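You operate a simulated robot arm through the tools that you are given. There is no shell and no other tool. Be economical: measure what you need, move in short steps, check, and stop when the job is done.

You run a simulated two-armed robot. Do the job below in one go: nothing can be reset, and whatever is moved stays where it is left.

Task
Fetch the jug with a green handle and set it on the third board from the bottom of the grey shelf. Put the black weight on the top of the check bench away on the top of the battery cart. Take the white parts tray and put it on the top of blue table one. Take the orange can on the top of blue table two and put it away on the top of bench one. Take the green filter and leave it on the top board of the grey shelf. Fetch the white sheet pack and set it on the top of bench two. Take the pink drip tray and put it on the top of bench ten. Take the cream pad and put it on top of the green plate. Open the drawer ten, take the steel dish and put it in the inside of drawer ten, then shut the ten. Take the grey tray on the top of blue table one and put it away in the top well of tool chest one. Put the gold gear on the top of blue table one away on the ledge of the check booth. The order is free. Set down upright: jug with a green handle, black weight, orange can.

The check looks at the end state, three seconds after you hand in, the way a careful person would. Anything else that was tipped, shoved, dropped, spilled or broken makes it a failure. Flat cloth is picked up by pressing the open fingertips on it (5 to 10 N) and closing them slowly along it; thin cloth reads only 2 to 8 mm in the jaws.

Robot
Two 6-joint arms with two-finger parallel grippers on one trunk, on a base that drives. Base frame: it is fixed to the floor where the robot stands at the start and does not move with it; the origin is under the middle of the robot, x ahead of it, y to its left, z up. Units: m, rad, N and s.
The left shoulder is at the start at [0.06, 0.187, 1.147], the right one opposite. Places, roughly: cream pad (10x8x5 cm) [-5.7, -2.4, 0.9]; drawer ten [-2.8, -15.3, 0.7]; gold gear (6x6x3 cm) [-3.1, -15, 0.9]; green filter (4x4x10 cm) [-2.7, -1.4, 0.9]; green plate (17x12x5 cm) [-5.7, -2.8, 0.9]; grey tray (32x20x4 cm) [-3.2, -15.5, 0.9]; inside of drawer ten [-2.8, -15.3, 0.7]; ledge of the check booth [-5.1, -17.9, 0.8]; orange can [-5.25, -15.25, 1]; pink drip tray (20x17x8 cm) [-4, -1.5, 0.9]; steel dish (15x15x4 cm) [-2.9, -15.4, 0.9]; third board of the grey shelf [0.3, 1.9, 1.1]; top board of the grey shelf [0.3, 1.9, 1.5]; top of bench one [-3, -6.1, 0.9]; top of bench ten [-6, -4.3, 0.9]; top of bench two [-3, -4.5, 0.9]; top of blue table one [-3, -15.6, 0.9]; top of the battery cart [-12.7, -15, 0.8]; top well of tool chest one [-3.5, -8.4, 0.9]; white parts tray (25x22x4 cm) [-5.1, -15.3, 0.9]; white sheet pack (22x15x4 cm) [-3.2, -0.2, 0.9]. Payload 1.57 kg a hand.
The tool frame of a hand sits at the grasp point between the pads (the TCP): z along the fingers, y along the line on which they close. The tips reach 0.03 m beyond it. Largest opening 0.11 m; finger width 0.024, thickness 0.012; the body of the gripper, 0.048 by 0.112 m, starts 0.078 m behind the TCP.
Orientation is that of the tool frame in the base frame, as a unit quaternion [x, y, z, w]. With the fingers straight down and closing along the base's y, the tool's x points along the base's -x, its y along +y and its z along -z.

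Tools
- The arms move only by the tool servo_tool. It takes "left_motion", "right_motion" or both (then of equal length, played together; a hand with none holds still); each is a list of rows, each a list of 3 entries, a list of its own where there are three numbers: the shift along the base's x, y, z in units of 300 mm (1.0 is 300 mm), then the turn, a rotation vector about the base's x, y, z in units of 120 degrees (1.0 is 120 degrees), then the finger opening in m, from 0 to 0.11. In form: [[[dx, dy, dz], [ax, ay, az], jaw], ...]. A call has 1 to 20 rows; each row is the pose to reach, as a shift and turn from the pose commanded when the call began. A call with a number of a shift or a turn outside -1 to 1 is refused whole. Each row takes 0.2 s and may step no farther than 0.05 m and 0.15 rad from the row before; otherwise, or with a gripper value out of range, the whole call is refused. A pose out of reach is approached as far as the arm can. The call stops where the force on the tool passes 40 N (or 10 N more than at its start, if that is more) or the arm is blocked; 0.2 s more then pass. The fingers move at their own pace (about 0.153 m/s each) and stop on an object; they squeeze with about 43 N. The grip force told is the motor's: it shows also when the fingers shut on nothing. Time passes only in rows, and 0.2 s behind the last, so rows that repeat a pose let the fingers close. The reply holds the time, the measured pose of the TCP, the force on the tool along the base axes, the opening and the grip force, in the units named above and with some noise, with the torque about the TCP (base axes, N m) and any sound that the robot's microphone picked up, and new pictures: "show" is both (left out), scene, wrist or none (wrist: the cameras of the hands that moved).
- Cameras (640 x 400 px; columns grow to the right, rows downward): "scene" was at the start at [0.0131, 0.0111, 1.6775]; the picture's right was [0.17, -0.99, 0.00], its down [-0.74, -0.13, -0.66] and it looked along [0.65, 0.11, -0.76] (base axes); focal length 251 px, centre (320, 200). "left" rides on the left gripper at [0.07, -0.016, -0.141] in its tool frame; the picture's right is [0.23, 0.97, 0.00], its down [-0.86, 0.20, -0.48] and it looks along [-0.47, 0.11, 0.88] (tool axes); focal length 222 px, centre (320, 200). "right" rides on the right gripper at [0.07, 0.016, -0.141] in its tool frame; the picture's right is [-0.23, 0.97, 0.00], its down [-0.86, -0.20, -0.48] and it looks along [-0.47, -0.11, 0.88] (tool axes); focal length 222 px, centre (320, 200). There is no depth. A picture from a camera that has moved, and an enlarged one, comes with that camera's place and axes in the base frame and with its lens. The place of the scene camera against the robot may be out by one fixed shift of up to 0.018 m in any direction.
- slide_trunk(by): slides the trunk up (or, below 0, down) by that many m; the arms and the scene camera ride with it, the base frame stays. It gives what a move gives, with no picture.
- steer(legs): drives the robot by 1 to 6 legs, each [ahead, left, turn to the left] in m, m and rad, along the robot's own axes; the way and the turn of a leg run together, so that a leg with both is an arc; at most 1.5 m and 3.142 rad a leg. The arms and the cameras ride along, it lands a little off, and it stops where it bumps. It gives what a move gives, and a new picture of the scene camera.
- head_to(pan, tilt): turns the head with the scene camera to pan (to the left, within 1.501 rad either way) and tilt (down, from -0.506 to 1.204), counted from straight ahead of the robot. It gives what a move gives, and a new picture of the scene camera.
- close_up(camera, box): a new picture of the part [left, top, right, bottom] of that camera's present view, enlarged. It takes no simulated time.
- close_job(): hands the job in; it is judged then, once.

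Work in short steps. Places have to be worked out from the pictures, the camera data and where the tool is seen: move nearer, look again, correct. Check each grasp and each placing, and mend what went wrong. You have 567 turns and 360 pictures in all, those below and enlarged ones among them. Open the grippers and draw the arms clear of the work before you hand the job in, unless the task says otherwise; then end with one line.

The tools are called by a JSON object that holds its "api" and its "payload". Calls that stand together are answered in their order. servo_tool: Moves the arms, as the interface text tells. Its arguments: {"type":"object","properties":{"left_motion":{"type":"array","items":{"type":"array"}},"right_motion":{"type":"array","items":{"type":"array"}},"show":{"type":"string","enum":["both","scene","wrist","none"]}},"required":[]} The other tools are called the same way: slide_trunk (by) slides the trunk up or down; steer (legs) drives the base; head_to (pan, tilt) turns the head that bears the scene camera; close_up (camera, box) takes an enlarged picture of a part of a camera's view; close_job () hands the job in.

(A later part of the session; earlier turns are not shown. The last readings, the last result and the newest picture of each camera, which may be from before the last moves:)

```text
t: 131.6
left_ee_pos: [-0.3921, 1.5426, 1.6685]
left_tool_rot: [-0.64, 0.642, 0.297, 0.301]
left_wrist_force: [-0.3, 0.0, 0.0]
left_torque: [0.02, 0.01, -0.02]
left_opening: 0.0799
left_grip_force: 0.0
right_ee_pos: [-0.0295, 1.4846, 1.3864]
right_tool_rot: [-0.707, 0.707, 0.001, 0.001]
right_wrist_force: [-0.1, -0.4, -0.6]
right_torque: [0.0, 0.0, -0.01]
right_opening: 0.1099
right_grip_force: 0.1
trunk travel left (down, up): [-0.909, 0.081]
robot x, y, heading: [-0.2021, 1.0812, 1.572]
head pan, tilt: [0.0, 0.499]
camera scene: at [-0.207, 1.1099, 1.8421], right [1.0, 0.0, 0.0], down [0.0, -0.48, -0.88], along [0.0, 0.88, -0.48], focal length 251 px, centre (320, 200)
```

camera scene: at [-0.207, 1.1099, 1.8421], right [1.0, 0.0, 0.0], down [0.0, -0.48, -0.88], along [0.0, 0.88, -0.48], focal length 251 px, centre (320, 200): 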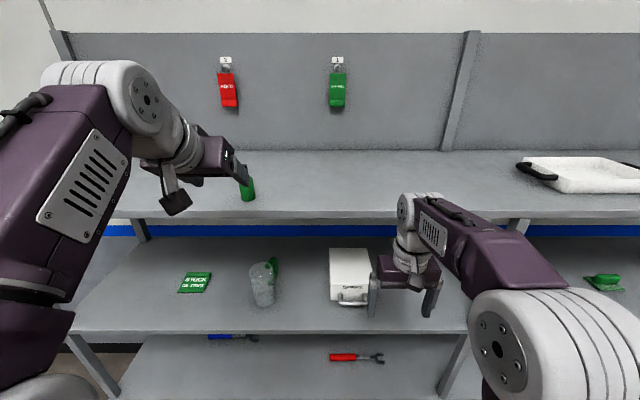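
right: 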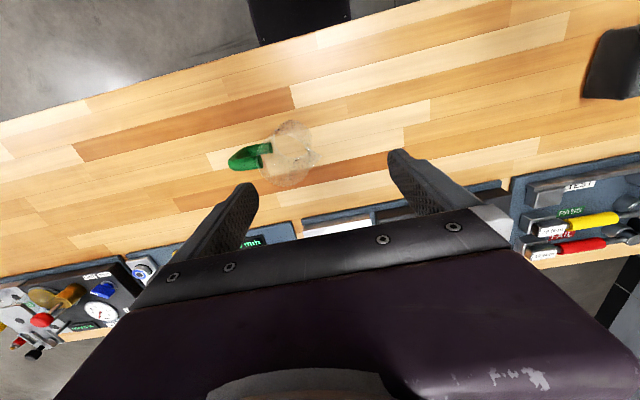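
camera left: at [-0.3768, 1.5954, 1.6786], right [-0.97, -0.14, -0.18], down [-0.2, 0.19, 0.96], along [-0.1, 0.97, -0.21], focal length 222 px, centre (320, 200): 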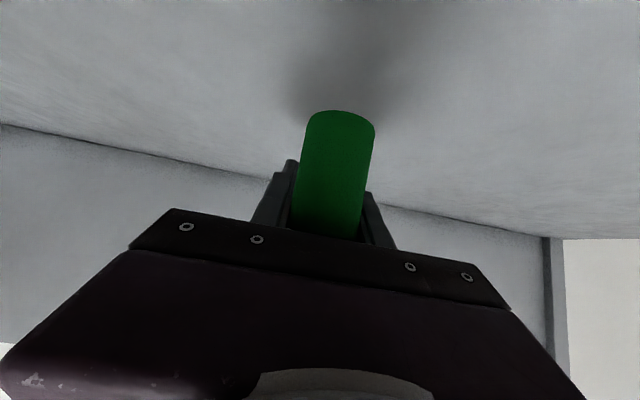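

The filter stands on the top board. Next the black weight on the check bench (seen near (0.5, 0.57)). I back off, turn to the bench and look.

{"api": "steer", "payload": {"legs": [[-0.25, 0, 0], [0, 0, -1.571], [0, -0.38, 0]]}}

{"api": "slide_trunk", "payload": {"by": -0.13}}

{"api": "head_to", "payload": {"pan": 0.0, "tilt": 0.7}}

```text
t: 139.3
left_ee_pos: [0.254, 0.6347, 1.6662]
left_tool_rot: [0.011, 0.906, -0.009, 0.423]
left_wrist_force: [0.2, 0.2, -0.2]
left_torque: [-0.05, -0.01, -0.02]
left_opening: 0.0797
left_grip_force: 0.0
right_ee_pos: [0.1874, 0.2732, 1.386]
right_tool_rot: [0.012, 1.0, -0.002, 0.0]
right_wrist_force: [-0.1, -0.3, 0.4]
right_torque: [-0.02, 0.0, -0.03]
right_opening: 0.1103
right_grip_force: 0.0
trunk travel left (down, up): [-0.909, 0.081]
robot x, y, heading: [-0.2091, 0.4547, -0.023]
head pan, tilt: [0.0, 0.499]
camera scene: at [-0.1842, 0.4542, 1.842], right [-0.02, -1.0, 0.0], down [-0.48, 0.01, -0.88], along [0.88, -0.02, -0.48], focal length 251 px, centre (320, 200)
```

scene: 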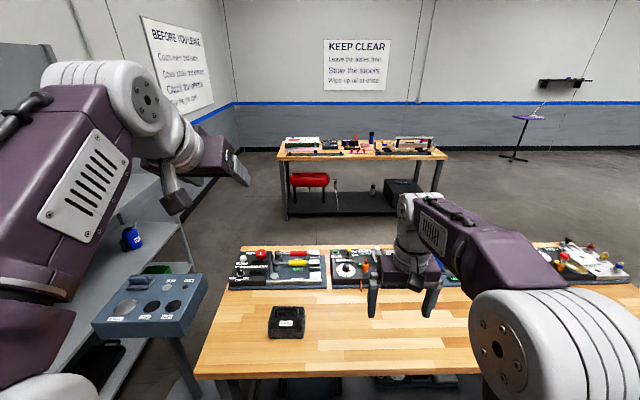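

```text
t: 140.9
left_ee_pos: [0.2533, 0.6307, 1.5355]
left_tool_rot: [0.012, 0.906, -0.007, 0.422]
left_wrist_force: [0.2, 0.0, 0.4]
left_torque: [0.0, 0.01, 0.0]
left_opening: 0.0803
left_grip_force: 0.0
right_ee_pos: [0.1872, 0.2702, 1.2545]
right_tool_rot: [0.011, 1.0, -0.001, 0.0]
right_wrist_force: [-0.5, -0.9, 0.4]
right_torque: [-0.02, 0.0, 0.0]
right_opening: 0.1097
right_grip_force: 0.0
trunk travel left (down, up): [-0.779, 0.211]
robot x, y, heading: [-0.2117, 0.4553, -0.022]
head pan, tilt: [0.0, 0.499]
```

```text
t: 141.6
left_ee_pos: [0.2532, 0.6312, 1.5367]
left_tool_rot: [0.012, 0.906, -0.007, 0.422]
left_wrist_force: [0.5, -0.2, 0.0]
left_torque: [-0.01, 0.0, 0.0]
left_opening: 0.0798
left_grip_force: 0.0
right_ee_pos: [0.1885, 0.2687, 1.2565]
right_tool_rot: [0.011, 1.0, 0.0, 0.0]
right_wrist_force: [0.3, -0.3, -0.3]
right_torque: [0.01, -0.02, 0.02]
right_opening: 0.1099
right_grip_force: 0.0
trunk travel left (down, up): [-0.779, 0.211]
robot x, y, heading: [-0.2102, 0.4532, -0.018]
head pan, tilt: [0.0, 0.7]
camera scene: at [-0.1904, 0.4501, 1.6944], right [-0.02, -1.0, 0.0], down [-0.64, 0.01, -0.77], along [0.77, -0.02, -0.64], focal length 251 px, centre (320, 200)
```

scene: 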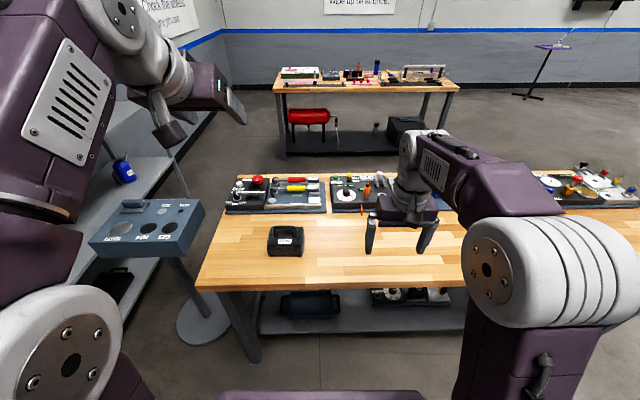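

{"api": "close_up", "payload": {"camera": "scene", "box": [205, 160, 365, 260]}}

{"api": "close_up", "payload": {"camera": "scene", "box": [480, 150, 640, 250]}}

```text
4.00 times, centred on (285, 210) of scene
camera zoom: at [-0.1904, 0.4501, 1.6944], right [-0.02, -1.0, 0.0], down [-0.64, 0.01, -0.77], along [0.77, -0.02, -0.64], focal length 1006 px, centre (460, 160)
```

zoom: 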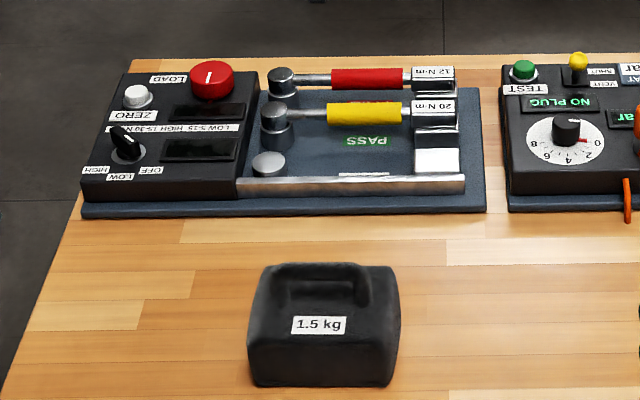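

```text
4.00 times, centred on (560, 200) of scene
camera zoom: at [-0.1904, 0.4501, 1.6944], right [-0.02, -1.0, 0.0], down [-0.64, 0.01, -0.77], along [0.77, -0.02, -0.64], focal length 1006 px, centre (-640, 200)
```

zoom: 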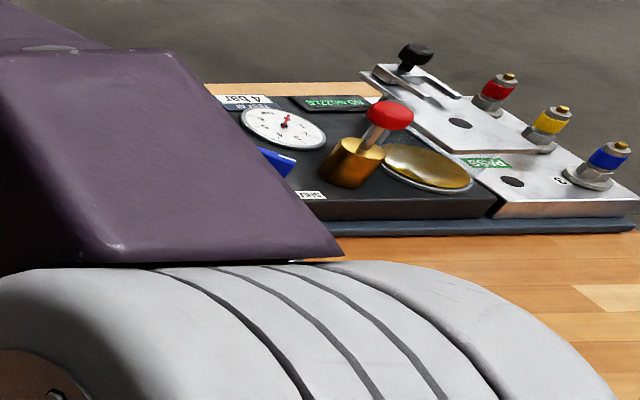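

It is the 1.5 kg weight with a top handle bar running along y, near (0.51, 0.57). I drive to it and bring the left hand above it, pointing down and closing along x.

{"api": "steer", "payload": {"legs": [[0.2, -0.06, 0.018]]}}

{"api": "servo_tool", "payload": {"left_motion": [[[0.011, 0, -0.072], [0.025, 0.025, -0.0537], 0.11], [[0.022, 0, -0.144], [0.05, 0.05, -0.1074], 0.11], [[0.033, 0, -0.215], [0.075, 0.075, -0.161], 0.11], [[0.044, 0, -0.287], [0.1, 0.1, -0.215], 0.11], [[0.055, 0, -0.359], [0.125, 0.125, -0.268], 0.11], [[0.066, 0, -0.431], [0.15, 0.15, -0.322], 0.11], [[0.077, 0, -0.502], [0.175, 0.175, -0.376], 0.11], [[0.088, 0, -0.574], [0.2, 0.2, -0.43], 0.11], [[0.099, 0, -0.646], [0.225, 0.225, -0.483], 0.11], [[0.11, 0, -0.718], [0.25, 0.25, -0.537], 0.11], [[0.12, 0, -0.79], [0.275, 0.275, -0.59], 0.11], [[0.13, 0, -0.86], [0.3, 0.3, -0.644], 0.11], [[0.14, 0, -0.933], [0.325, 0.325, -0.698], 0.11]], "show": "both"}}

```text
t: 143.2
left_ee_pos: [0.446, 0.5781, 1.5368]
left_tool_rot: [0.003, 0.906, -0.004, 0.424]
left_wrist_force: [-0.2, -0.3, -0.6]
left_torque: [-0.03, 0.0, -0.02]
left_opening: 0.0799
left_grip_force: 0.1
right_ee_pos: [0.3884, 0.2148, 1.2565]
right_tool_rot: [0.001, 1.0, -0.001, 0.001]
right_wrist_force: [0.2, -0.4, 1.2]
right_torque: [0.0, -0.02, 0.03]
right_opening: 0.1102
right_grip_force: 0.0
trunk travel left (down, up): [-0.779, 0.211]
robot x, y, heading: [-0.0108, 0.3931, -0.005]
head pan, tilt: [0.0, 0.7]
camera scene: at [0.005, 0.389, 1.6944], right [0.0, -1.0, 0.0], down [-0.64, 0.0, -0.77], along [0.77, 0.0, -0.64], focal length 251 px, centre (320, 200)
```

scene: 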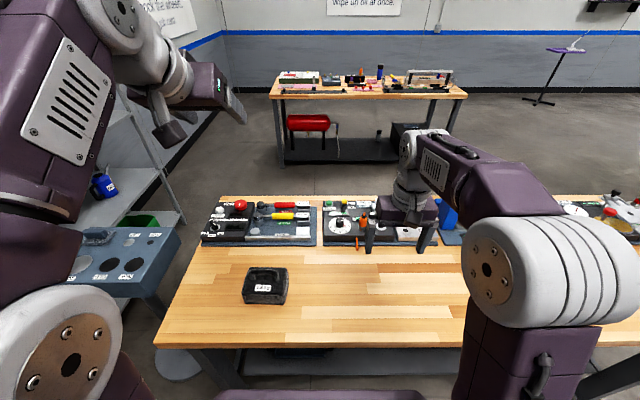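

```text
t: 146.1
left_ee_pos: [0.4918, 0.5768, 1.255]
left_tool_rot: [0.709, 0.705, -0.003, -0.004]
left_wrist_force: [0.5, 0.4, 0.3]
left_torque: [0.0, -0.01, 0.0]
left_opening: 0.1101
left_grip_force: 0.0
right_ee_pos: [0.392, 0.2133, 1.2556]
right_tool_rot: [0.002, 1.0, 0.0, -0.002]
right_wrist_force: [0.2, 0.2, -0.6]
right_torque: [-0.01, 0.02, -0.03]
right_opening: 0.1098
right_grip_force: 0.0
trunk travel left (down, up): [-0.779, 0.211]
robot x, y, heading: [-0.0116, 0.3879, -0.003]
head pan, tilt: [0.0, 0.7]
camera scene: at [0.0101, 0.3876, 1.6943], right [0.0, -1.0, 0.0], down [-0.64, 0.0, -0.76], along [0.76, 0.0, -0.64], focal length 251 px, centre (320, 200)
camera left: at [0.4781, 0.6465, 1.3975], right [0.98, 0.22, -0.01], down [0.2, -0.86, 0.47], along [0.1, -0.47, -0.88], focal length 222 px, centre (320, 200)
```

scene: 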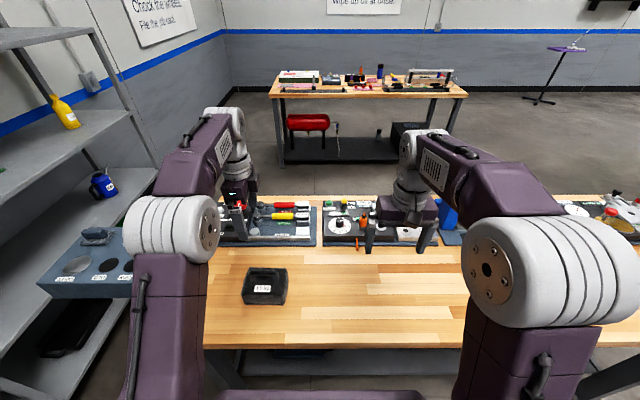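
left: 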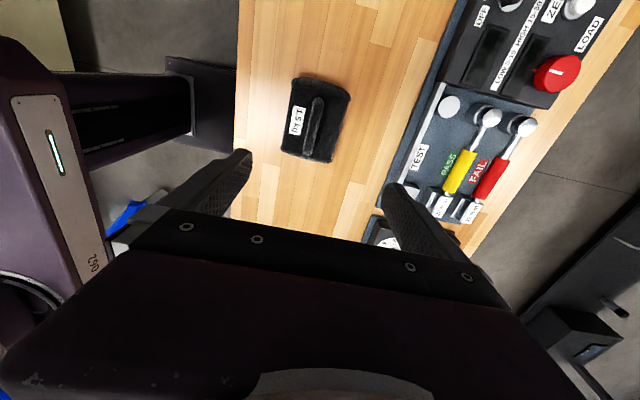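

From the wrist view the handle bar is at about (0.483, 0.567), along y. I lower and look again.

{"api": "servo_tool", "payload": {"left_motion": [[[-0.01, -0.01, -0.14], [0, 0, 0], 0.11], [[-0.02, -0.02, -0.28], [0, 0, 0], 0.11], [[-0.025, -0.03, -0.42], [0, 0, 0], 0.11], [[-0.027, -0.03, -0.55], [0, 0, 0], 0.11]], "show": "both"}}

```text
t: 147.1
left_ee_pos: [0.4843, 0.5697, 1.0909]
left_tool_rot: [0.708, 0.706, -0.003, -0.002]
left_wrist_force: [-0.3, 0.2, -0.6]
left_torque: [0.01, 0.03, 0.0]
left_opening: 0.1101
left_grip_force: 0.0
right_ee_pos: [0.3908, 0.2153, 1.256]
right_tool_rot: [0.002, 1.0, 0.001, -0.001]
right_wrist_force: [-0.4, -0.1, 0.4]
right_torque: [-0.03, 0.03, -0.02]
right_opening: 0.11
right_grip_force: 0.0
trunk travel left (down, up): [-0.779, 0.211]
robot x, y, heading: [-0.0156, 0.3889, -0.004]
head pan, tilt: [0.0, 0.7]
camera scene: at [0.0098, 0.3882, 1.6943], right [0.0, -1.0, 0.0], down [-0.64, 0.0, -0.76], along [0.76, 0.0, -0.64], focal length 251 px, centre (320, 200)
camera left: at [0.4697, 0.6393, 1.2332], right [0.97, 0.22, -0.01], down [0.2, -0.86, 0.48], along [0.1, -0.47, -0.88], focal length 222 px, centre (320, 200)
```

scene: 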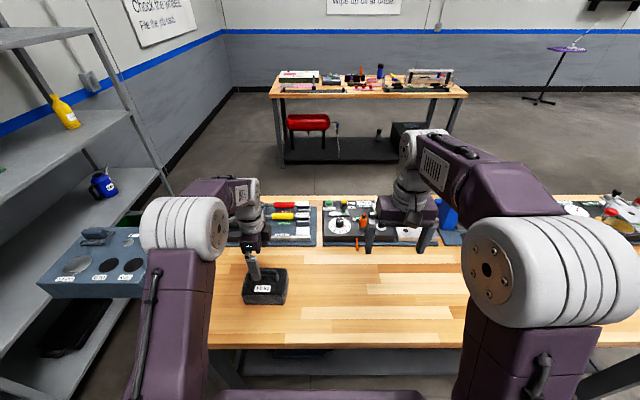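
left: 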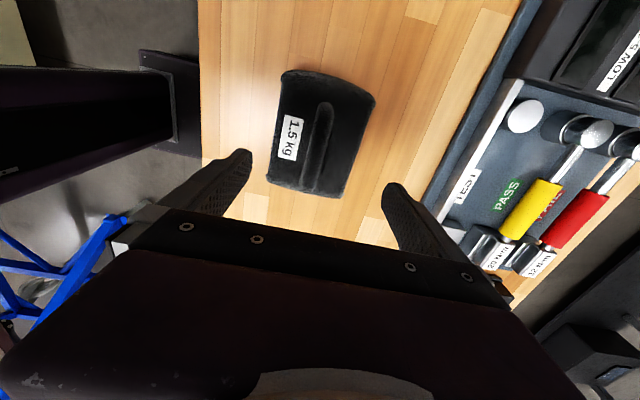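

Handle centre at (0.485, 0.562), top at about z 0.975. I go down to straddle the bar and close.

{"api": "servo_tool", "payload": {"left_motion": [[[0.003, -0.012, -0.1], [0, 0, 0], 0.09], [[0.003, -0.024, -0.2], [0, 0, 0], 0.08], [[0.003, -0.024, -0.3], [0, 0, 0], 0.07], [[0.003, -0.024, -0.36], [0, 0, 0], 0.07], [[0.003, -0.024, -0.397], [0, 0, 0], 0.07]], "show": "wrist"}}

```text
t: 148.0
left_ee_pos: [0.487, 0.5616, 0.9996]
left_tool_rot: [0.708, 0.706, 0.001, 0.002]
left_wrist_force: [-3.2, -1.4, 13.8]
left_torque: [-0.09, 0.67, -0.03]
left_opening: 0.0719
left_grip_force: 1.6
right_ee_pos: [0.3882, 0.215, 1.2561]
right_tool_rot: [0.002, 1.0, 0.0, 0.001]
right_wrist_force: [0.0, -0.2, -0.2]
right_torque: [-0.01, 0.03, 0.0]
right_opening: 0.1099
right_grip_force: 0.1
trunk travel left (down, up): [-0.779, 0.211]
robot x, y, heading: [-0.0141, 0.3892, -0.003]
head pan, tilt: [0.0, 0.7]
stopped in row 4 (left hand): the force on the tool passed its limit (the readings are from after the stop); the commanded pose is now the measured one
camera left: at [0.4705, 0.6309, 1.1416], right [0.97, 0.22, 0.0], down [0.2, -0.86, 0.48], along [0.11, -0.47, -0.88], focal length 222 px, centre (320, 200)
```

left: 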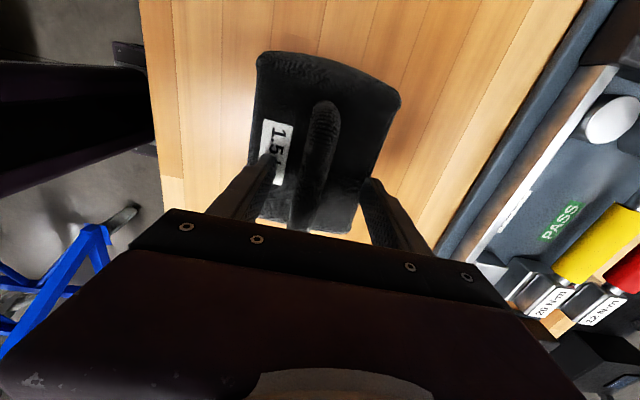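

The front finger touched the body's top. I raise a little, narrow the opening to 5 cm and go down again.

{"api": "servo_tool", "payload": {"left_motion": [[[0, 0, 0.05], [0, 0, 0], 0.06], [[0, 0, 0.05], [0, 0, 0], 0.05], [[0, 0, 0.05], [0, 0, 0], 0.05], [[0, 0, 0.0], [0, 0, 0], 0.05], [[0, 0, -0.03], [0, 0, 0], 0.05], [[0, 0, -0.06], [0, 0, 0], 0.05]], "show": "wrist"}}

```text
t: 149.2
left_ee_pos: [0.4884, 0.5616, 1.0003]
left_tool_rot: [0.709, 0.705, 0.006, 0.005]
left_wrist_force: [-5.6, -1.3, 22.5]
left_torque: [-0.1, 0.89, -0.04]
left_opening: 0.0537
left_grip_force: 2.7
right_ee_pos: [0.3869, 0.2139, 1.2559]
right_tool_rot: [0.002, 1.0, 0.0, 0.001]
right_wrist_force: [-0.2, 0.7, 0.3]
right_torque: [-0.02, 0.03, 0.01]
right_opening: 0.1097
right_grip_force: 0.0
trunk travel left (down, up): [-0.779, 0.211]
robot x, y, heading: [-0.0114, 0.39, -0.01]
head pan, tilt: [0.0, 0.7]
stopped in row 5 (left hand): the force on the tool passed its limit (the readings are from after the stop); the commanded pose is now the measured one
camera left: at [0.4719, 0.6313, 1.1417], right [0.97, 0.22, 0.01], down [0.19, -0.86, 0.48], along [0.12, -0.47, -0.88], focal length 222 px, centre (320, 200)
```

left: 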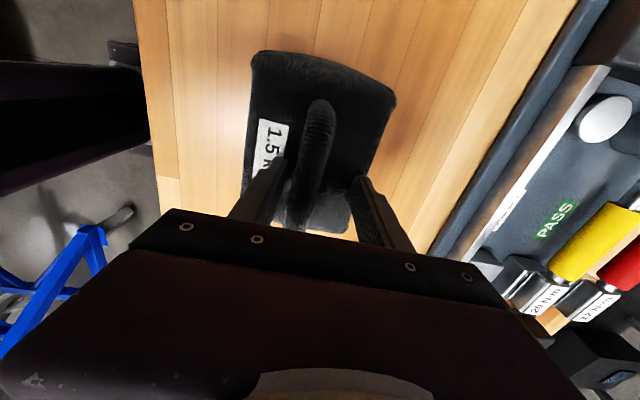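

The finger rests on the body top, so the bar lies about at the TCP height. I raise 4 mm and close on it.

{"api": "servo_tool", "payload": {"left_motion": [[[0, 0, 0.013], [0, 0, 0], 0.05], [[0, 0, 0.013], [0, 0, 0], 0.035], [[0, 0, 0.013], [0, 0, 0], 0.02], [[0, 0, 0.013], [0, 0, 0], 0.01], [[0, 0, 0.013], [0, 0, 0], 0.0]], "show": "wrist"}}

```text
t: 150.3
left_ee_pos: [0.49, 0.5633, 1.0026]
left_tool_rot: [0.709, 0.705, 0.004, 0.004]
left_wrist_force: [-6.5, 1.1, 0.4]
left_torque: [0.07, -0.18, 0.08]
left_opening: 0.0177
left_grip_force: 32.6
right_ee_pos: [0.3898, 0.2158, 1.2566]
right_tool_rot: [0.001, 1.0, 0.0, 0.0]
right_wrist_force: [0.4, 0.0, 0.3]
right_torque: [-0.01, 0.02, 0.01]
right_opening: 0.1102
right_grip_force: 0.1
trunk travel left (down, up): [-0.779, 0.211]
robot x, y, heading: [-0.0101, 0.3883, -0.0]
head pan, tilt: [0.0, 0.7]
camera left: at [0.4728, 0.6324, 1.1432], right [0.97, 0.22, 0.01], down [0.19, -0.86, 0.48], along [0.12, -0.47, -0.88], focal length 222 px, centre (320, 200)
```

left: 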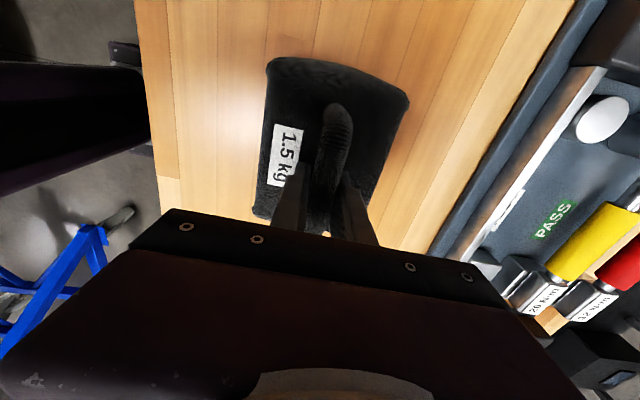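

Gripped the bar (0.018 m). Test lift.

{"api": "servo_tool", "payload": {"left_motion": [[[0, 0, 0.03], [0, 0, 0], 0.0], [[0, 0, 0.06], [0, 0, 0], 0.0], [[0, 0, 0.1], [0, 0, 0], 0.0], [[0, 0, 0.13], [0, 0, 0], 0.0]], "show": "both"}}

```text
t: 151.3
left_ee_pos: [0.4935, 0.5636, 1.0398]
left_tool_rot: [0.708, 0.706, 0.003, 0.003]
left_wrist_force: [0.2, -0.2, -14.8]
left_torque: [-0.1, -0.01, 0.0]
left_opening: 0.0174
left_grip_force: 32.5
right_ee_pos: [0.3931, 0.2144, 1.2544]
right_tool_rot: [0.002, 1.0, -0.001, -0.001]
right_wrist_force: [0.1, 1.1, -0.5]
right_torque: [-0.03, -0.02, -0.02]
right_opening: 0.11
right_grip_force: 0.1
trunk travel left (down, up): [-0.779, 0.211]
robot x, y, heading: [-0.0111, 0.388, -0.005]
head pan, tilt: [0.0, 0.7]
camera scene: at [0.012, 0.3889, 1.6942], right [0.0, -1.0, 0.0], down [-0.65, 0.0, -0.76], along [0.76, 0.0, -0.65], focal length 251 px, centre (320, 200)
camera left: at [0.4761, 0.6326, 1.1808], right [0.97, 0.22, 0.01], down [0.19, -0.86, 0.48], along [0.11, -0.47, -0.88], focal length 222 px, centre (320, 200)
```

scene: 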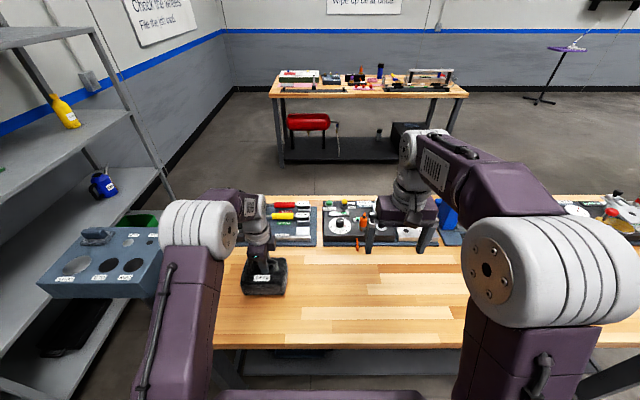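
left: 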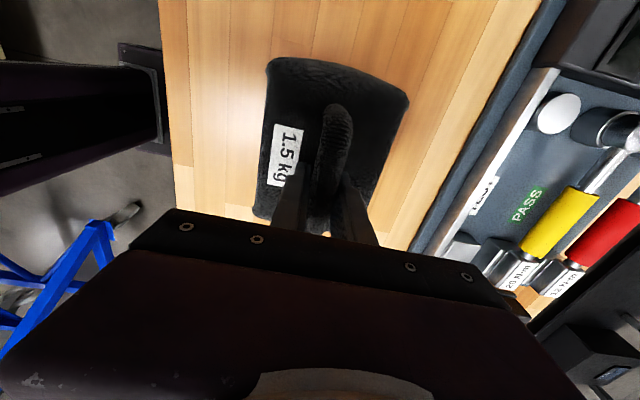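

The weight hangs level (14.8 N). I raise it high and close, so I can carry it along while the right hand does the northern jobs.

{"api": "servo_tool", "payload": {"left_motion": [[[0, 0, 0.14], [0, 0, 0], 0.0], [[-0.03, 0, 0.28], [0, 0, 0], 0.0], [[-0.06, 0, 0.42], [0, 0, 0], 0.0], [[-0.1, 0, 0.56], [0, 0, 0], 0.0], [[-0.14, 0, 0.7], [0, 0, 0], 0.0], [[-0.18, 0, 0.84], [0, 0, 0], 0.0], [[-0.2, 0, 0.97], [0, 0, 0], 0.0]], "show": "none"}}

{"api": "steer", "payload": {"legs": [[-0.2, 0, 0], [0, 0.44, 0], [0, 0, 3.12]]}}

```text
t: 152.9
left_ee_pos: [0.4316, 0.5623, 1.332]
left_tool_rot: [0.708, 0.706, 0.002, 0.002]
left_wrist_force: [0.3, -0.5, -14.2]
left_torque: [-0.14, 0.0, 0.03]
left_opening: 0.0178
left_grip_force: 31.9
right_ee_pos: [0.3915, 0.2156, 1.2553]
right_tool_rot: [0.002, 1.0, 0.0, -0.001]
right_wrist_force: [-1.2, 0.1, 0.6]
right_torque: [-0.01, -0.02, 0.03]
right_opening: 0.1099
right_grip_force: 0.1
trunk travel left (down, up): [-0.779, 0.211]
robot x, y, heading: [-0.0184, 0.3901, -0.006]
head pan, tilt: [0.0, 0.7]
```

```text
t: 164.2
left_ee_pos: [-0.6571, 0.6546, 1.3305]
left_tool_rot: [0.708, -0.706, -0.003, 0.003]
left_wrist_force: [-0.1, 0.0, -14.6]
left_torque: [0.15, -0.02, 0.01]
left_opening: 0.0178
left_grip_force: 32.2
right_ee_pos: [-0.6184, 1.0025, 1.2553]
right_tool_rot: [1.0, 0.001, 0.001, -0.001]
right_wrist_force: [0.1, 0.1, 0.2]
right_torque: [0.03, -0.01, 0.02]
right_opening: 0.11
right_grip_force: 0.0
trunk travel left (down, up): [-0.779, 0.211]
robot x, y, heading: [-0.2124, 0.8318, -3.141]
head pan, tilt: [0.0, 0.7]
camera scene: at [-0.2433, 0.8264, 1.6942], right [0.0, 1.0, 0.0], down [0.65, 0.0, -0.76], along [-0.76, 0.0, -0.65], focal length 251 px, centre (320, 200)
```

scene: 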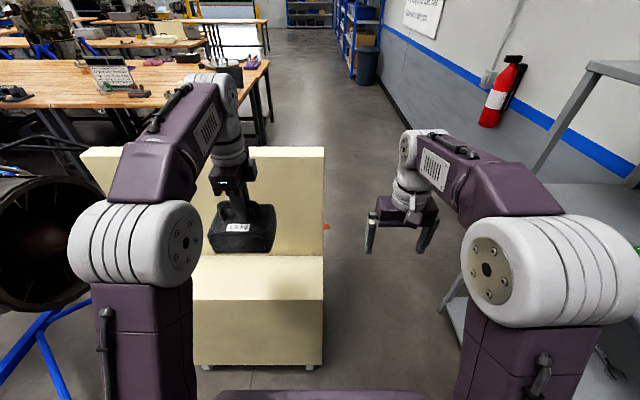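

Now sidestep into the gap line, pass it, drive on to x ≈ -3 and turn to face the bench with the white sheet pack.

{"api": "steer", "payload": {"legs": [[0, -0.405, 0], [0.85, 0, 0], [0.85, 0, 0], [1.1, 0, 0], [0, 0, 1.571]]}}

```text
t: 183.9
left_ee_pos: [-2.8159, 0.7615, 1.3307]
left_tool_rot: [1.0, 0.008, -0.001, 0.005]
left_wrist_force: [-0.4, 0.1, -14.4]
left_torque: [0.01, 0.1, 0.02]
left_opening: 0.0178
left_grip_force: 32.5
right_ee_pos: [-3.1636, 0.7957, 1.2542]
right_tool_rot: [0.702, 0.712, 0.0, -0.001]
right_wrist_force: [0.3, 0.0, -0.1]
right_torque: [0.02, -0.02, 0.03]
right_opening: 0.11
right_grip_force: 0.0
trunk travel left (down, up): [-0.779, 0.211]
robot x, y, heading: [-2.9974, 1.205, -1.553]
head pan, tilt: [0.0, 0.7]
camera scene: at [-2.9993, 1.1742, 1.6942], right [-1.0, -0.02, 0.0], down [-0.01, 0.65, -0.76], along [0.01, -0.76, -0.65], focal length 251 px, centre (320, 200)
```

scene: 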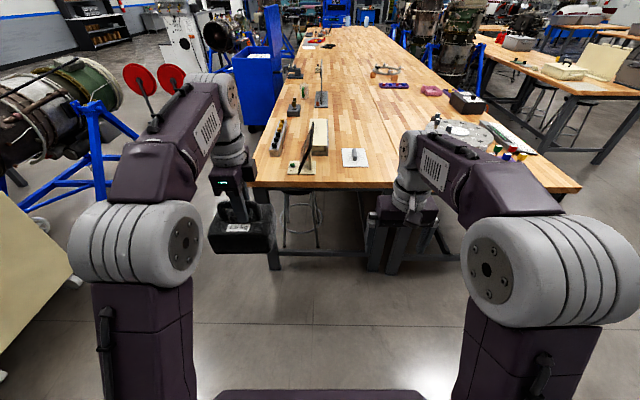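

Enlarge the near part of the bench to identify the white sheet pack.

{"api": "close_up", "payload": {"camera": "scene", "box": [250, 90, 410, 190]}}

```text
4.00 times, centred on (330, 140) of scene
camera zoom: at [-2.9993, 1.1742, 1.6942], right [-1.0, -0.02, 0.0], down [-0.01, 0.65, -0.76], along [0.01, -0.76, -0.65], focal length 1006 px, centre (280, 440)
```

zoom: 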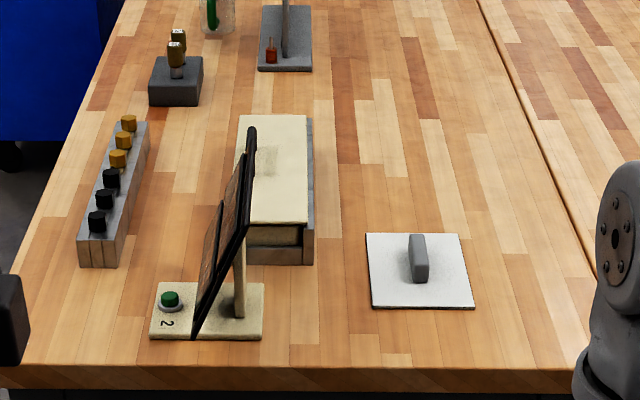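

The white sheet pack lies at about (-3.197, -0.19), with a grey tab handle on top along y. The dark panel under the left side is ~1.1 high, so I raise the weight 0.1 m more and drive up.

{"api": "servo_tool", "payload": {"left_motion": [[[0, 0, 0.12], [0, 0, 0], 0.0], [[0, 0, 0.24], [0, 0, 0], 0.0], [[0, 0, 0.36], [0, 0, 0], 0.0]], "show": "none"}}

{"api": "steer", "payload": {"legs": [[0.8, 0, -0.018]]}}

{"api": "close_up", "payload": {"camera": "right", "box": [0, 0, 640, 400]}}

```text
t: 184.7
left_ee_pos: [-2.8148, 0.7861, 1.3951]
left_tool_rot: [1.0, 0.008, 0.0, 0.005]
left_wrist_force: [0.1, 0.1, -14.6]
left_torque: [0.01, 0.11, 0.01]
left_opening: 0.0175
left_grip_force: 32.7
left hand out of reach, approached as far as the arm can: row 2, 3
right_ee_pos: [-3.1629, 0.7979, 1.2565]
right_tool_rot: [0.702, 0.713, 0.0, 0.0]
right_wrist_force: [-0.4, -0.3, -0.2]
right_torque: [-0.05, -0.02, -0.03]
right_opening: 0.1098
right_grip_force: 0.0
trunk travel left (down, up): [-0.779, 0.211]
robot x, y, heading: [-2.9977, 1.2014, -1.554]
head pan, tilt: [0.0, 0.7]
```

```text
t: 188.9
left_ee_pos: [-2.8152, -0.012, 1.3938]
left_tool_rot: [1.0, 0.001, 0.0, 0.006]
left_wrist_force: [-0.3, -0.7, -15.5]
left_torque: [0.02, 0.12, 0.03]
left_opening: 0.0174
left_grip_force: 32.2
right_ee_pos: [-3.1625, 0.0042, 1.2562]
right_tool_rot: [0.706, 0.708, 0.0, -0.001]
right_wrist_force: [0.8, -0.5, 0.2]
right_torque: [0.0, 0.06, -0.05]
right_opening: 0.11
right_grip_force: 0.1
trunk travel left (down, up): [-0.779, 0.211]
robot x, y, heading: [-2.9898, 0.4128, -1.57]
head pan, tilt: [0.0, 0.7]
camera scene: at [-2.9924, 0.3812, 1.6943], right [-1.0, 0.0, 0.0], down [0.0, 0.64, -0.76], along [0.0, -0.76, -0.64], focal length 251 px, centre (320, 200)
```

scene: 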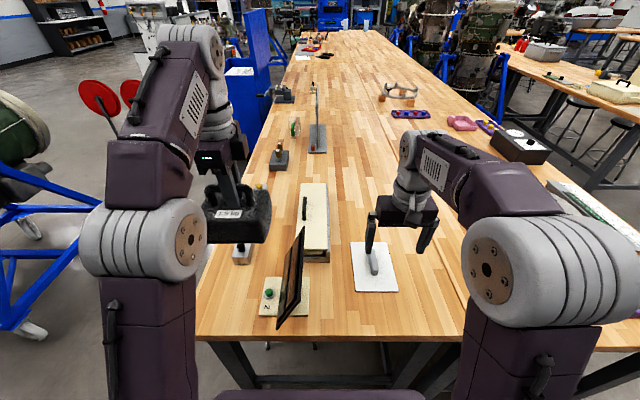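

```text
1.00 times, centred on (320, 200) of right
camera zoom: at [-3.1459, 0.0737, 1.3968], right [0.97, -0.23, 0.0], down [-0.2, -0.86, 0.48], along [-0.11, -0.47, -0.88], focal length 222 px, centre (320, 200)
```

zoom: 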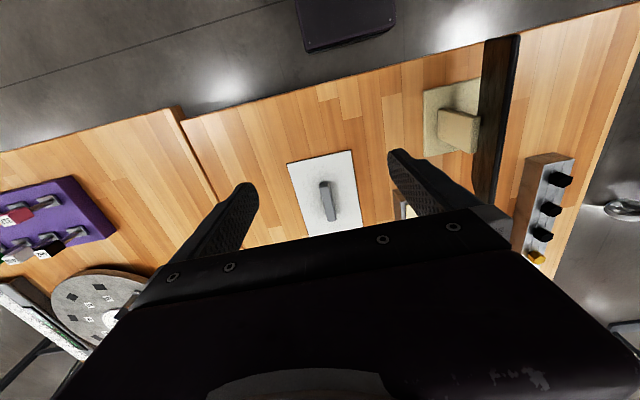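

Handle at (-3.191, -0.196), along y — hand already closes across it. I move above it.

{"api": "servo_tool", "payload": {"right_motion": [[[-0.014, -0.1, -0.1], [0, 0, 0], 0.08], [[-0.027, -0.2, -0.2], [0, 0, 0], 0.08], [[-0.041, -0.3, -0.3], [0, 0, 0], 0.08], [[-0.054, -0.4, -0.4], [0, 0, 0], 0.08], [[-0.068, -0.5, -0.5], [0, 0, 0], 0.08], [[-0.081, -0.58, -0.6], [0, 0, 0], 0.08], [[-0.095, -0.667, -0.7], [0, 0, 0], 0.08], [[-0.095, -0.667, -0.85], [0, 0, 0], 0.08]], "show": "both"}}

```text
t: 190.7
left_ee_pos: [-2.8144, -0.0131, 1.3943]
left_tool_rot: [1.0, 0.001, 0.0, 0.004]
left_wrist_force: [-0.3, -0.3, -15.8]
left_torque: [0.03, 0.09, 0.04]
left_opening: 0.018
left_grip_force: 32.8
right_ee_pos: [-3.1914, -0.1945, 0.9993]
right_tool_rot: [0.707, 0.708, -0.001, 0.0]
right_wrist_force: [0.8, -0.2, -0.1]
right_torque: [0.02, 0.0, 0.01]
right_opening: 0.0801
right_grip_force: 0.0
right hand out of reach, approached as far as the arm can: row 7
trunk travel left (down, up): [-0.779, 0.211]
robot x, y, heading: [-2.9894, 0.4051, -1.574]
head pan, tilt: [0.0, 0.7]
camera scene: at [-2.9929, 0.3789, 1.6943], right [-1.0, 0.0, 0.0], down [0.0, 0.65, -0.76], along [0.0, -0.76, -0.65], focal length 251 px, centre (320, 200)
camera right: at [-3.1742, -0.1254, 1.1404], right [0.97, -0.23, 0.0], down [-0.2, -0.85, 0.48], along [-0.11, -0.47, -0.88], focal length 222 px, centre (320, 200)
```

scene: 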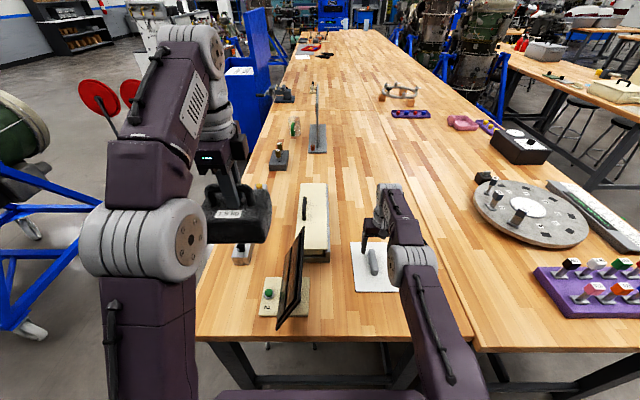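
right: 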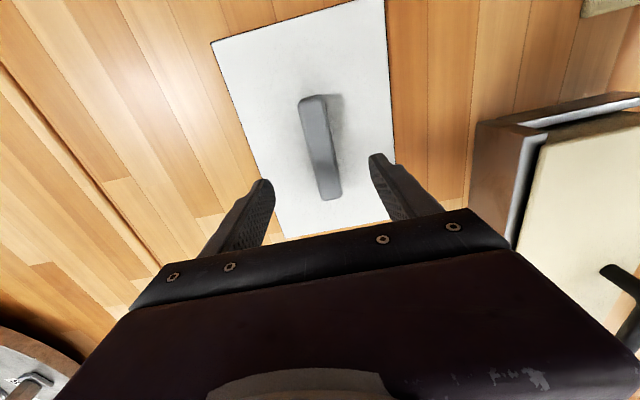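

Centred over the handle. I go down to about z 0.91 and close.

{"api": "servo_tool", "payload": {"right_motion": [[[0.006, 0.01, -0.1], [0, 0, 0], 0.06], [[0.006, 0.01, -0.2], [0, 0, 0], 0.06], [[0.006, 0.01, -0.26], [0, 0, 0], 0.06], [[0.006, 0.01, -0.3], [0, 0, 0], 0.06], [[0.006, 0.01, -0.3], [0, 0, 0], 0.04], [[0.006, 0.01, -0.3], [0, 0, 0], 0.02], [[0.006, 0.01, -0.3], [0, 0, 0], 0.01], [[0.006, 0.01, -0.3], [0, 0, 0], 0.01]], "show": "wrist"}}

```text
t: 191.5
left_ee_pos: [-2.8143, -0.01, 1.394]
left_tool_rot: [1.0, 0.001, -0.001, 0.005]
left_wrist_force: [0.5, -0.3, -15.0]
left_torque: [0.01, 0.12, 0.0]
left_opening: 0.0179
left_grip_force: 32.2
right_ee_pos: [-3.1881, -0.1888, 0.9365]
right_tool_rot: [0.707, 0.708, -0.006, 0.005]
right_wrist_force: [1.0, 4.1, 15.2]
right_torque: [0.34, -0.51, 0.15]
right_opening: 0.0597
right_grip_force: 0.2
right hand out of reach, approached as far as the arm can: row 2, 3
trunk travel left (down, up): [-0.779, 0.211]
robot x, y, heading: [-2.9899, 0.409, -1.566]
head pan, tilt: [0.0, 0.7]
stopped in row 3 (right hand): the force on the tool passed its limit (the readings are from after the stop); the commanded pose is now the measured one
camera right: at [-3.172, -0.1174, 1.0772], right [0.97, -0.23, 0.0], down [-0.2, -0.85, 0.49], along [-0.11, -0.48, -0.87], focal length 222 px, centre (320, 200)
```

right: 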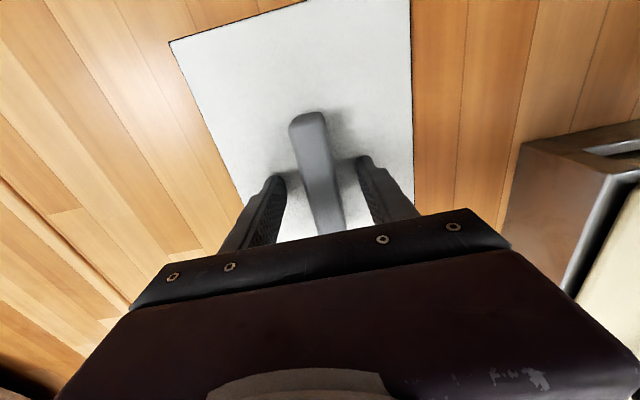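

Tips touch the pack's top at TCP z 0.9365. I raise 4 mm and close on the handle.

{"api": "servo_tool", "payload": {"right_motion": [[[0, 0, 0.015], [0, 0, 0], 0.06], [[0, 0, 0.015], [0, 0, 0], 0.04], [[0, 0, 0.015], [0, 0, 0], 0.02], [[0, 0, 0.015], [0, 0, 0], 0.01], [[0, 0, 0.015], [0, 0, 0], 0.0], [[0, 0, 0.015], [0, 0, 0], 0.0]], "show": "none"}}

{"api": "servo_tool", "payload": {"right_motion": [[[0, 0, 0.05], [0, 0, 0], 0.0], [[0, 0, 0.1], [0, 0, 0], 0.0], [[0, 0, 0.2], [0, 0, 0], 0.0]], "show": "both"}}

```text
t: 192.9
left_ee_pos: [-2.8164, -0.0125, 1.3944]
left_tool_rot: [1.0, 0.001, 0.0, 0.005]
left_wrist_force: [-0.7, 0.1, -14.0]
left_torque: [0.02, 0.12, 0.01]
left_opening: 0.0179
left_grip_force: 32.2
right_ee_pos: [-3.1888, -0.1908, 0.9388]
right_tool_rot: [0.706, 0.708, -0.004, 0.003]
right_wrist_force: [0.1, -0.2, -0.1]
right_torque: [0.02, 0.01, -0.02]
right_opening: 0.0233
right_grip_force: 35.6
trunk travel left (down, up): [-0.779, 0.211]
robot x, y, heading: [-2.9906, 0.4099, -1.565]
head pan, tilt: [0.0, 0.7]
```

```text
t: 193.7
left_ee_pos: [-2.8141, -0.0127, 1.3933]
left_tool_rot: [1.0, 0.001, 0.0, 0.006]
left_wrist_force: [0.4, 0.4, -14.0]
left_torque: [0.03, 0.1, -0.03]
left_opening: 0.0176
left_grip_force: 32.7
right_ee_pos: [-3.1882, -0.1904, 1.0]
right_tool_rot: [0.707, 0.707, -0.005, 0.003]
right_wrist_force: [0.7, 0.1, -0.9]
right_torque: [0.01, -0.01, -0.03]
right_opening: 0.0237
right_grip_force: 35.1
trunk travel left (down, up): [-0.779, 0.211]
robot x, y, heading: [-2.9896, 0.4109, -1.566]
head pan, tilt: [0.0, 0.7]
camera scene: at [-2.9923, 0.38, 1.6942], right [-1.0, 0.0, 0.0], down [0.0, 0.65, -0.76], along [0.0, -0.76, -0.65], focal length 251 px, centre (320, 200)
camera right: at [-3.1721, -0.12, 1.139], right [0.97, -0.23, 0.0], down [-0.2, -0.85, 0.49], along [-0.11, -0.48, -0.87], focal length 222 px, centre (320, 200)
```

scene: 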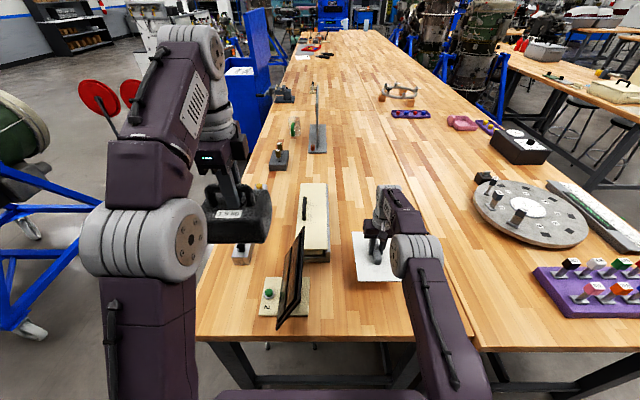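
right: 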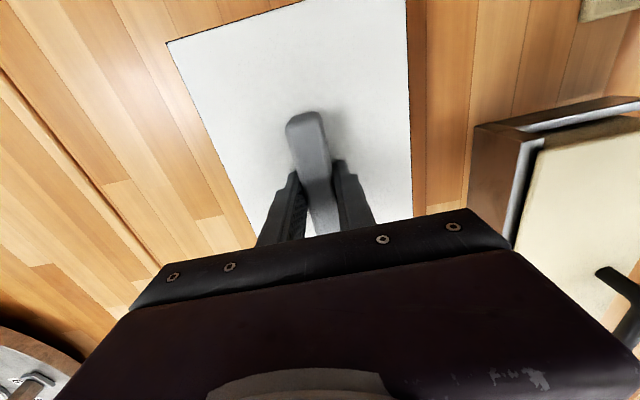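

Sheet pack lifted. I raise and pull it in, then drive around the bench corner down the aisle.

{"api": "servo_tool", "payload": {"right_motion": [[[0, 0.05, 0.14], [0, 0, 0], 0.0], [[0, 0.12, 0.27], [0, 0, 0], 0.0], [[0, 0.2, 0.4], [0, 0, 0], 0.0], [[0, 0.28, 0.53], [0, 0, 0], 0.0], [[0, 0.38, 0.65], [0, 0, 0], 0.0], [[0, 0.48, 0.75], [0, 0, 0], 0.0], [[0, 0.58, 0.82], [0, 0, 0], 0.0]], "show": "none"}}

{"api": "steer", "payload": {"legs": [[-0.4, 0, 0], [0, 1.1, 0], [1.5, 0, 0], [0.65, 0, 0]]}}

```text
t: 195.3
left_ee_pos: [-2.8149, -0.0115, 1.3953]
left_tool_rot: [1.0, 0.001, 0.0, 0.005]
left_wrist_force: [-0.1, 0.9, -14.2]
left_torque: [-0.02, 0.1, 0.02]
left_opening: 0.0178
left_grip_force: 32.6
right_ee_pos: [-3.187, -0.0163, 1.2442]
right_tool_rot: [0.706, 0.708, -0.005, 0.004]
right_wrist_force: [-1.1, 0.0, -1.2]
right_torque: [-0.02, -0.01, -0.01]
right_opening: 0.0232
right_grip_force: 35.7
trunk travel left (down, up): [-0.779, 0.211]
robot x, y, heading: [-2.9895, 0.4076, -1.569]
head pan, tilt: [0.0, 0.7]
```

```text
t: 213.4
left_ee_pos: [-1.7026, -1.7811, 1.3952]
left_tool_rot: [1.0, 0.002, 0.0, 0.005]
left_wrist_force: [0.0, -0.5, -14.6]
left_torque: [0.01, 0.13, -0.04]
left_opening: 0.0177
left_grip_force: 32.3
right_ee_pos: [-2.0748, -1.7853, 1.2433]
right_tool_rot: [0.706, 0.708, -0.006, 0.003]
right_wrist_force: [-0.6, 0.0, -0.7]
right_torque: [0.0, 0.02, 0.01]
right_opening: 0.0233
right_grip_force: 36.2
trunk travel left (down, up): [-0.779, 0.211]
robot x, y, heading: [-1.877, -1.3574, -1.566]
head pan, tilt: [0.0, 0.7]
camera scene: at [-1.8803, -1.3877, 1.6943], right [-1.0, 0.0, 0.0], down [0.0, 0.64, -0.76], along [0.0, -0.76, -0.64], focal length 251 px, centre (320, 200)
```

scene: 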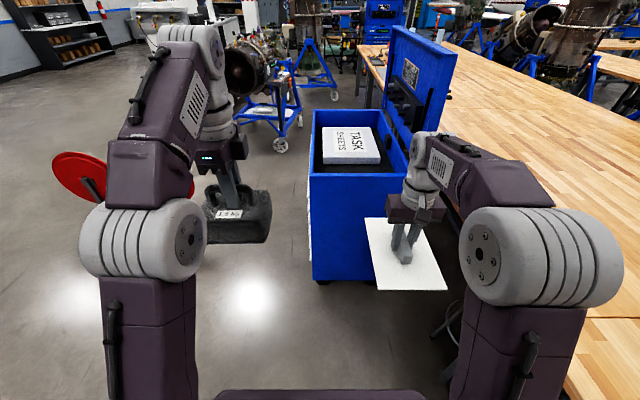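

The blue chest's left face is at x ≈ -1.82. I shift left and pass it, stopping before the next engine stand.

{"api": "steer", "payload": {"legs": [[0, 0.48, 0], [1.2, 0, 0], [0.95, 0, 0]]}}

```text
t: 216.1
left_ee_pos: [-1.2799, -1.7655, 1.3925]
left_tool_rot: [0.998, 0.065, 0.009, 0.0]
left_wrist_force: [0.2, 0.5, -14.4]
left_torque: [0.01, 0.14, -0.04]
left_opening: 0.0174
left_grip_force: 32.9
right_ee_pos: [-1.6473, -1.8164, 1.2374]
right_tool_rot: [0.659, 0.752, 0.004, 0.007]
right_wrist_force: [0.2, 0.1, -1.2]
right_torque: [-0.02, 0.01, 0.03]
right_opening: 0.0233
right_grip_force: 35.2
trunk travel left (down, up): [-0.779, 0.211]
robot x, y, heading: [-1.4892, -1.3614, -1.443]
head pan, tilt: [0.0, 0.7]
stopped in leg 1: the robot was blocked; the commanded pose is now the measured one
camera scene: at [-1.5125, -1.4003, 1.6939], right [-0.99, -0.13, -0.02], down [-0.07, 0.65, -0.76], along [0.11, -0.75, -0.65], focal length 251 px, centre (320, 200)
```

scene: 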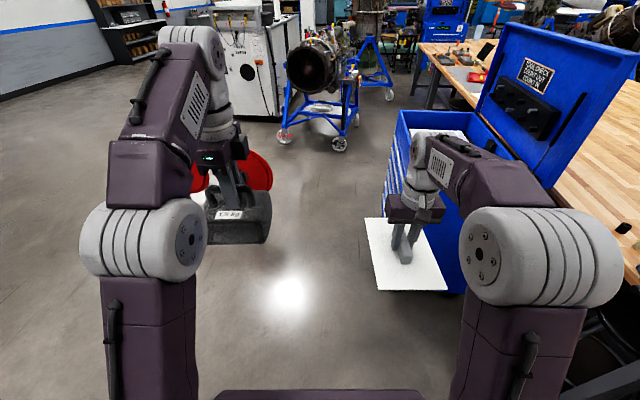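

I touched the engine stand's wheel on the left. I back off to the right, straighten, go ahead past it, then shift left.

{"api": "steer", "payload": {"legs": [[0, -0.1, 0], [0, 0, -0.125], [0.5, 0, 0], [0, 0.25, 0], [1.4, 0, 0]]}}

```text
t: 228.4
left_ee_pos: [-1.1436, -3.6944, 1.3931]
left_tool_rot: [1.0, 0.005, 0.0, 0.003]
left_wrist_force: [0.2, 0.4, -15.1]
left_torque: [0.01, 0.12, -0.05]
left_opening: 0.0176
left_grip_force: 32.3
right_ee_pos: [-1.5172, -3.7011, 1.2433]
right_tool_rot: [0.704, 0.71, -0.005, 0.004]
right_wrist_force: [0.4, -0.5, -0.8]
right_torque: [-0.03, 0.01, -0.02]
right_opening: 0.023
right_grip_force: 35.6
trunk travel left (down, up): [-0.779, 0.211]
robot x, y, heading: [-1.3217, -3.2745, -1.566]
head pan, tilt: [0.0, 0.7]
camera scene: at [-1.3249, -3.3031, 1.6942], right [-1.0, -0.01, 0.0], down [-0.01, 0.64, -0.76], along [0.01, -0.76, -0.64], focal length 251 px, centre (320, 200)
```

scene: 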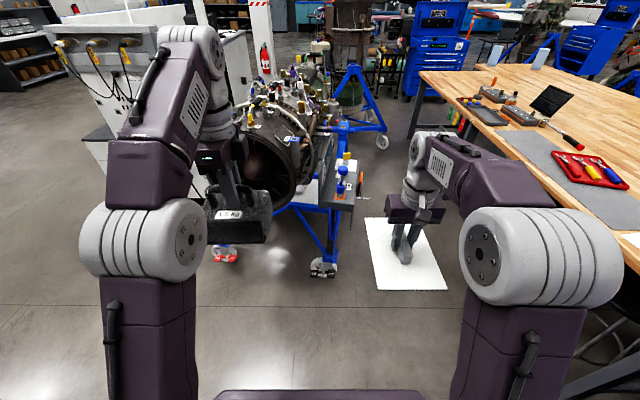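

I look right at the bench and the chest end.

{"api": "head_to", "payload": {"pan": -1.0, "tilt": 0.7}}

```text
t: 229.7
left_ee_pos: [-1.1445, -3.6964, 1.3937]
left_tool_rot: [1.0, 0.005, 0.0, 0.004]
left_wrist_force: [0.2, 0.1, -15.4]
left_torque: [-0.02, 0.09, 0.03]
left_opening: 0.0177
left_grip_force: 32.6
right_ee_pos: [-1.5177, -3.7029, 1.2429]
right_tool_rot: [0.704, 0.71, -0.004, 0.003]
right_wrist_force: [-1.0, 0.3, -1.0]
right_torque: [-0.01, 0.02, -0.02]
right_opening: 0.023
right_grip_force: 35.7
trunk travel left (down, up): [-0.779, 0.211]
robot x, y, heading: [-1.32, -3.2728, -1.558]
head pan, tilt: [-1.0, 0.7]
camera scene: at [-1.3967, -3.2654, 1.6943], right [-0.55, 0.84, 0.0], down [0.54, 0.35, -0.76], along [-0.64, -0.42, -0.64], focal length 251 px, centre (320, 200)
```

scene: 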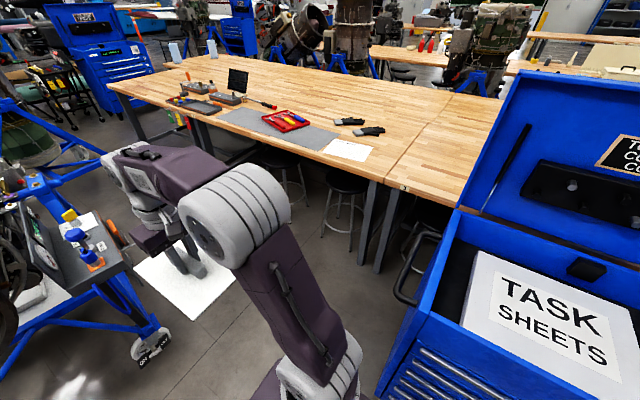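

I enlarge the bench-two top to find a free spot.

{"api": "close_up", "payload": {"camera": "scene", "box": [170, 60, 450, 200]}}

```text
2.29 times, centred on (310, 130) of scene
camera zoom: at [-1.3967, -3.2654, 1.6943], right [-0.55, 0.84, 0.0], down [0.54, 0.35, -0.76], along [-0.64, -0.42, -0.64], focal length 575 px, centre (343, 360)
```

zoom: 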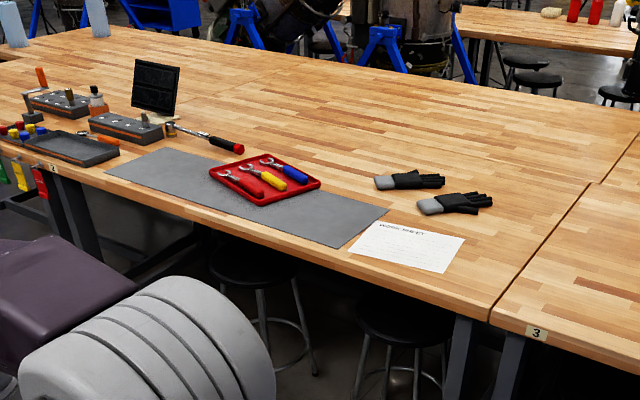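

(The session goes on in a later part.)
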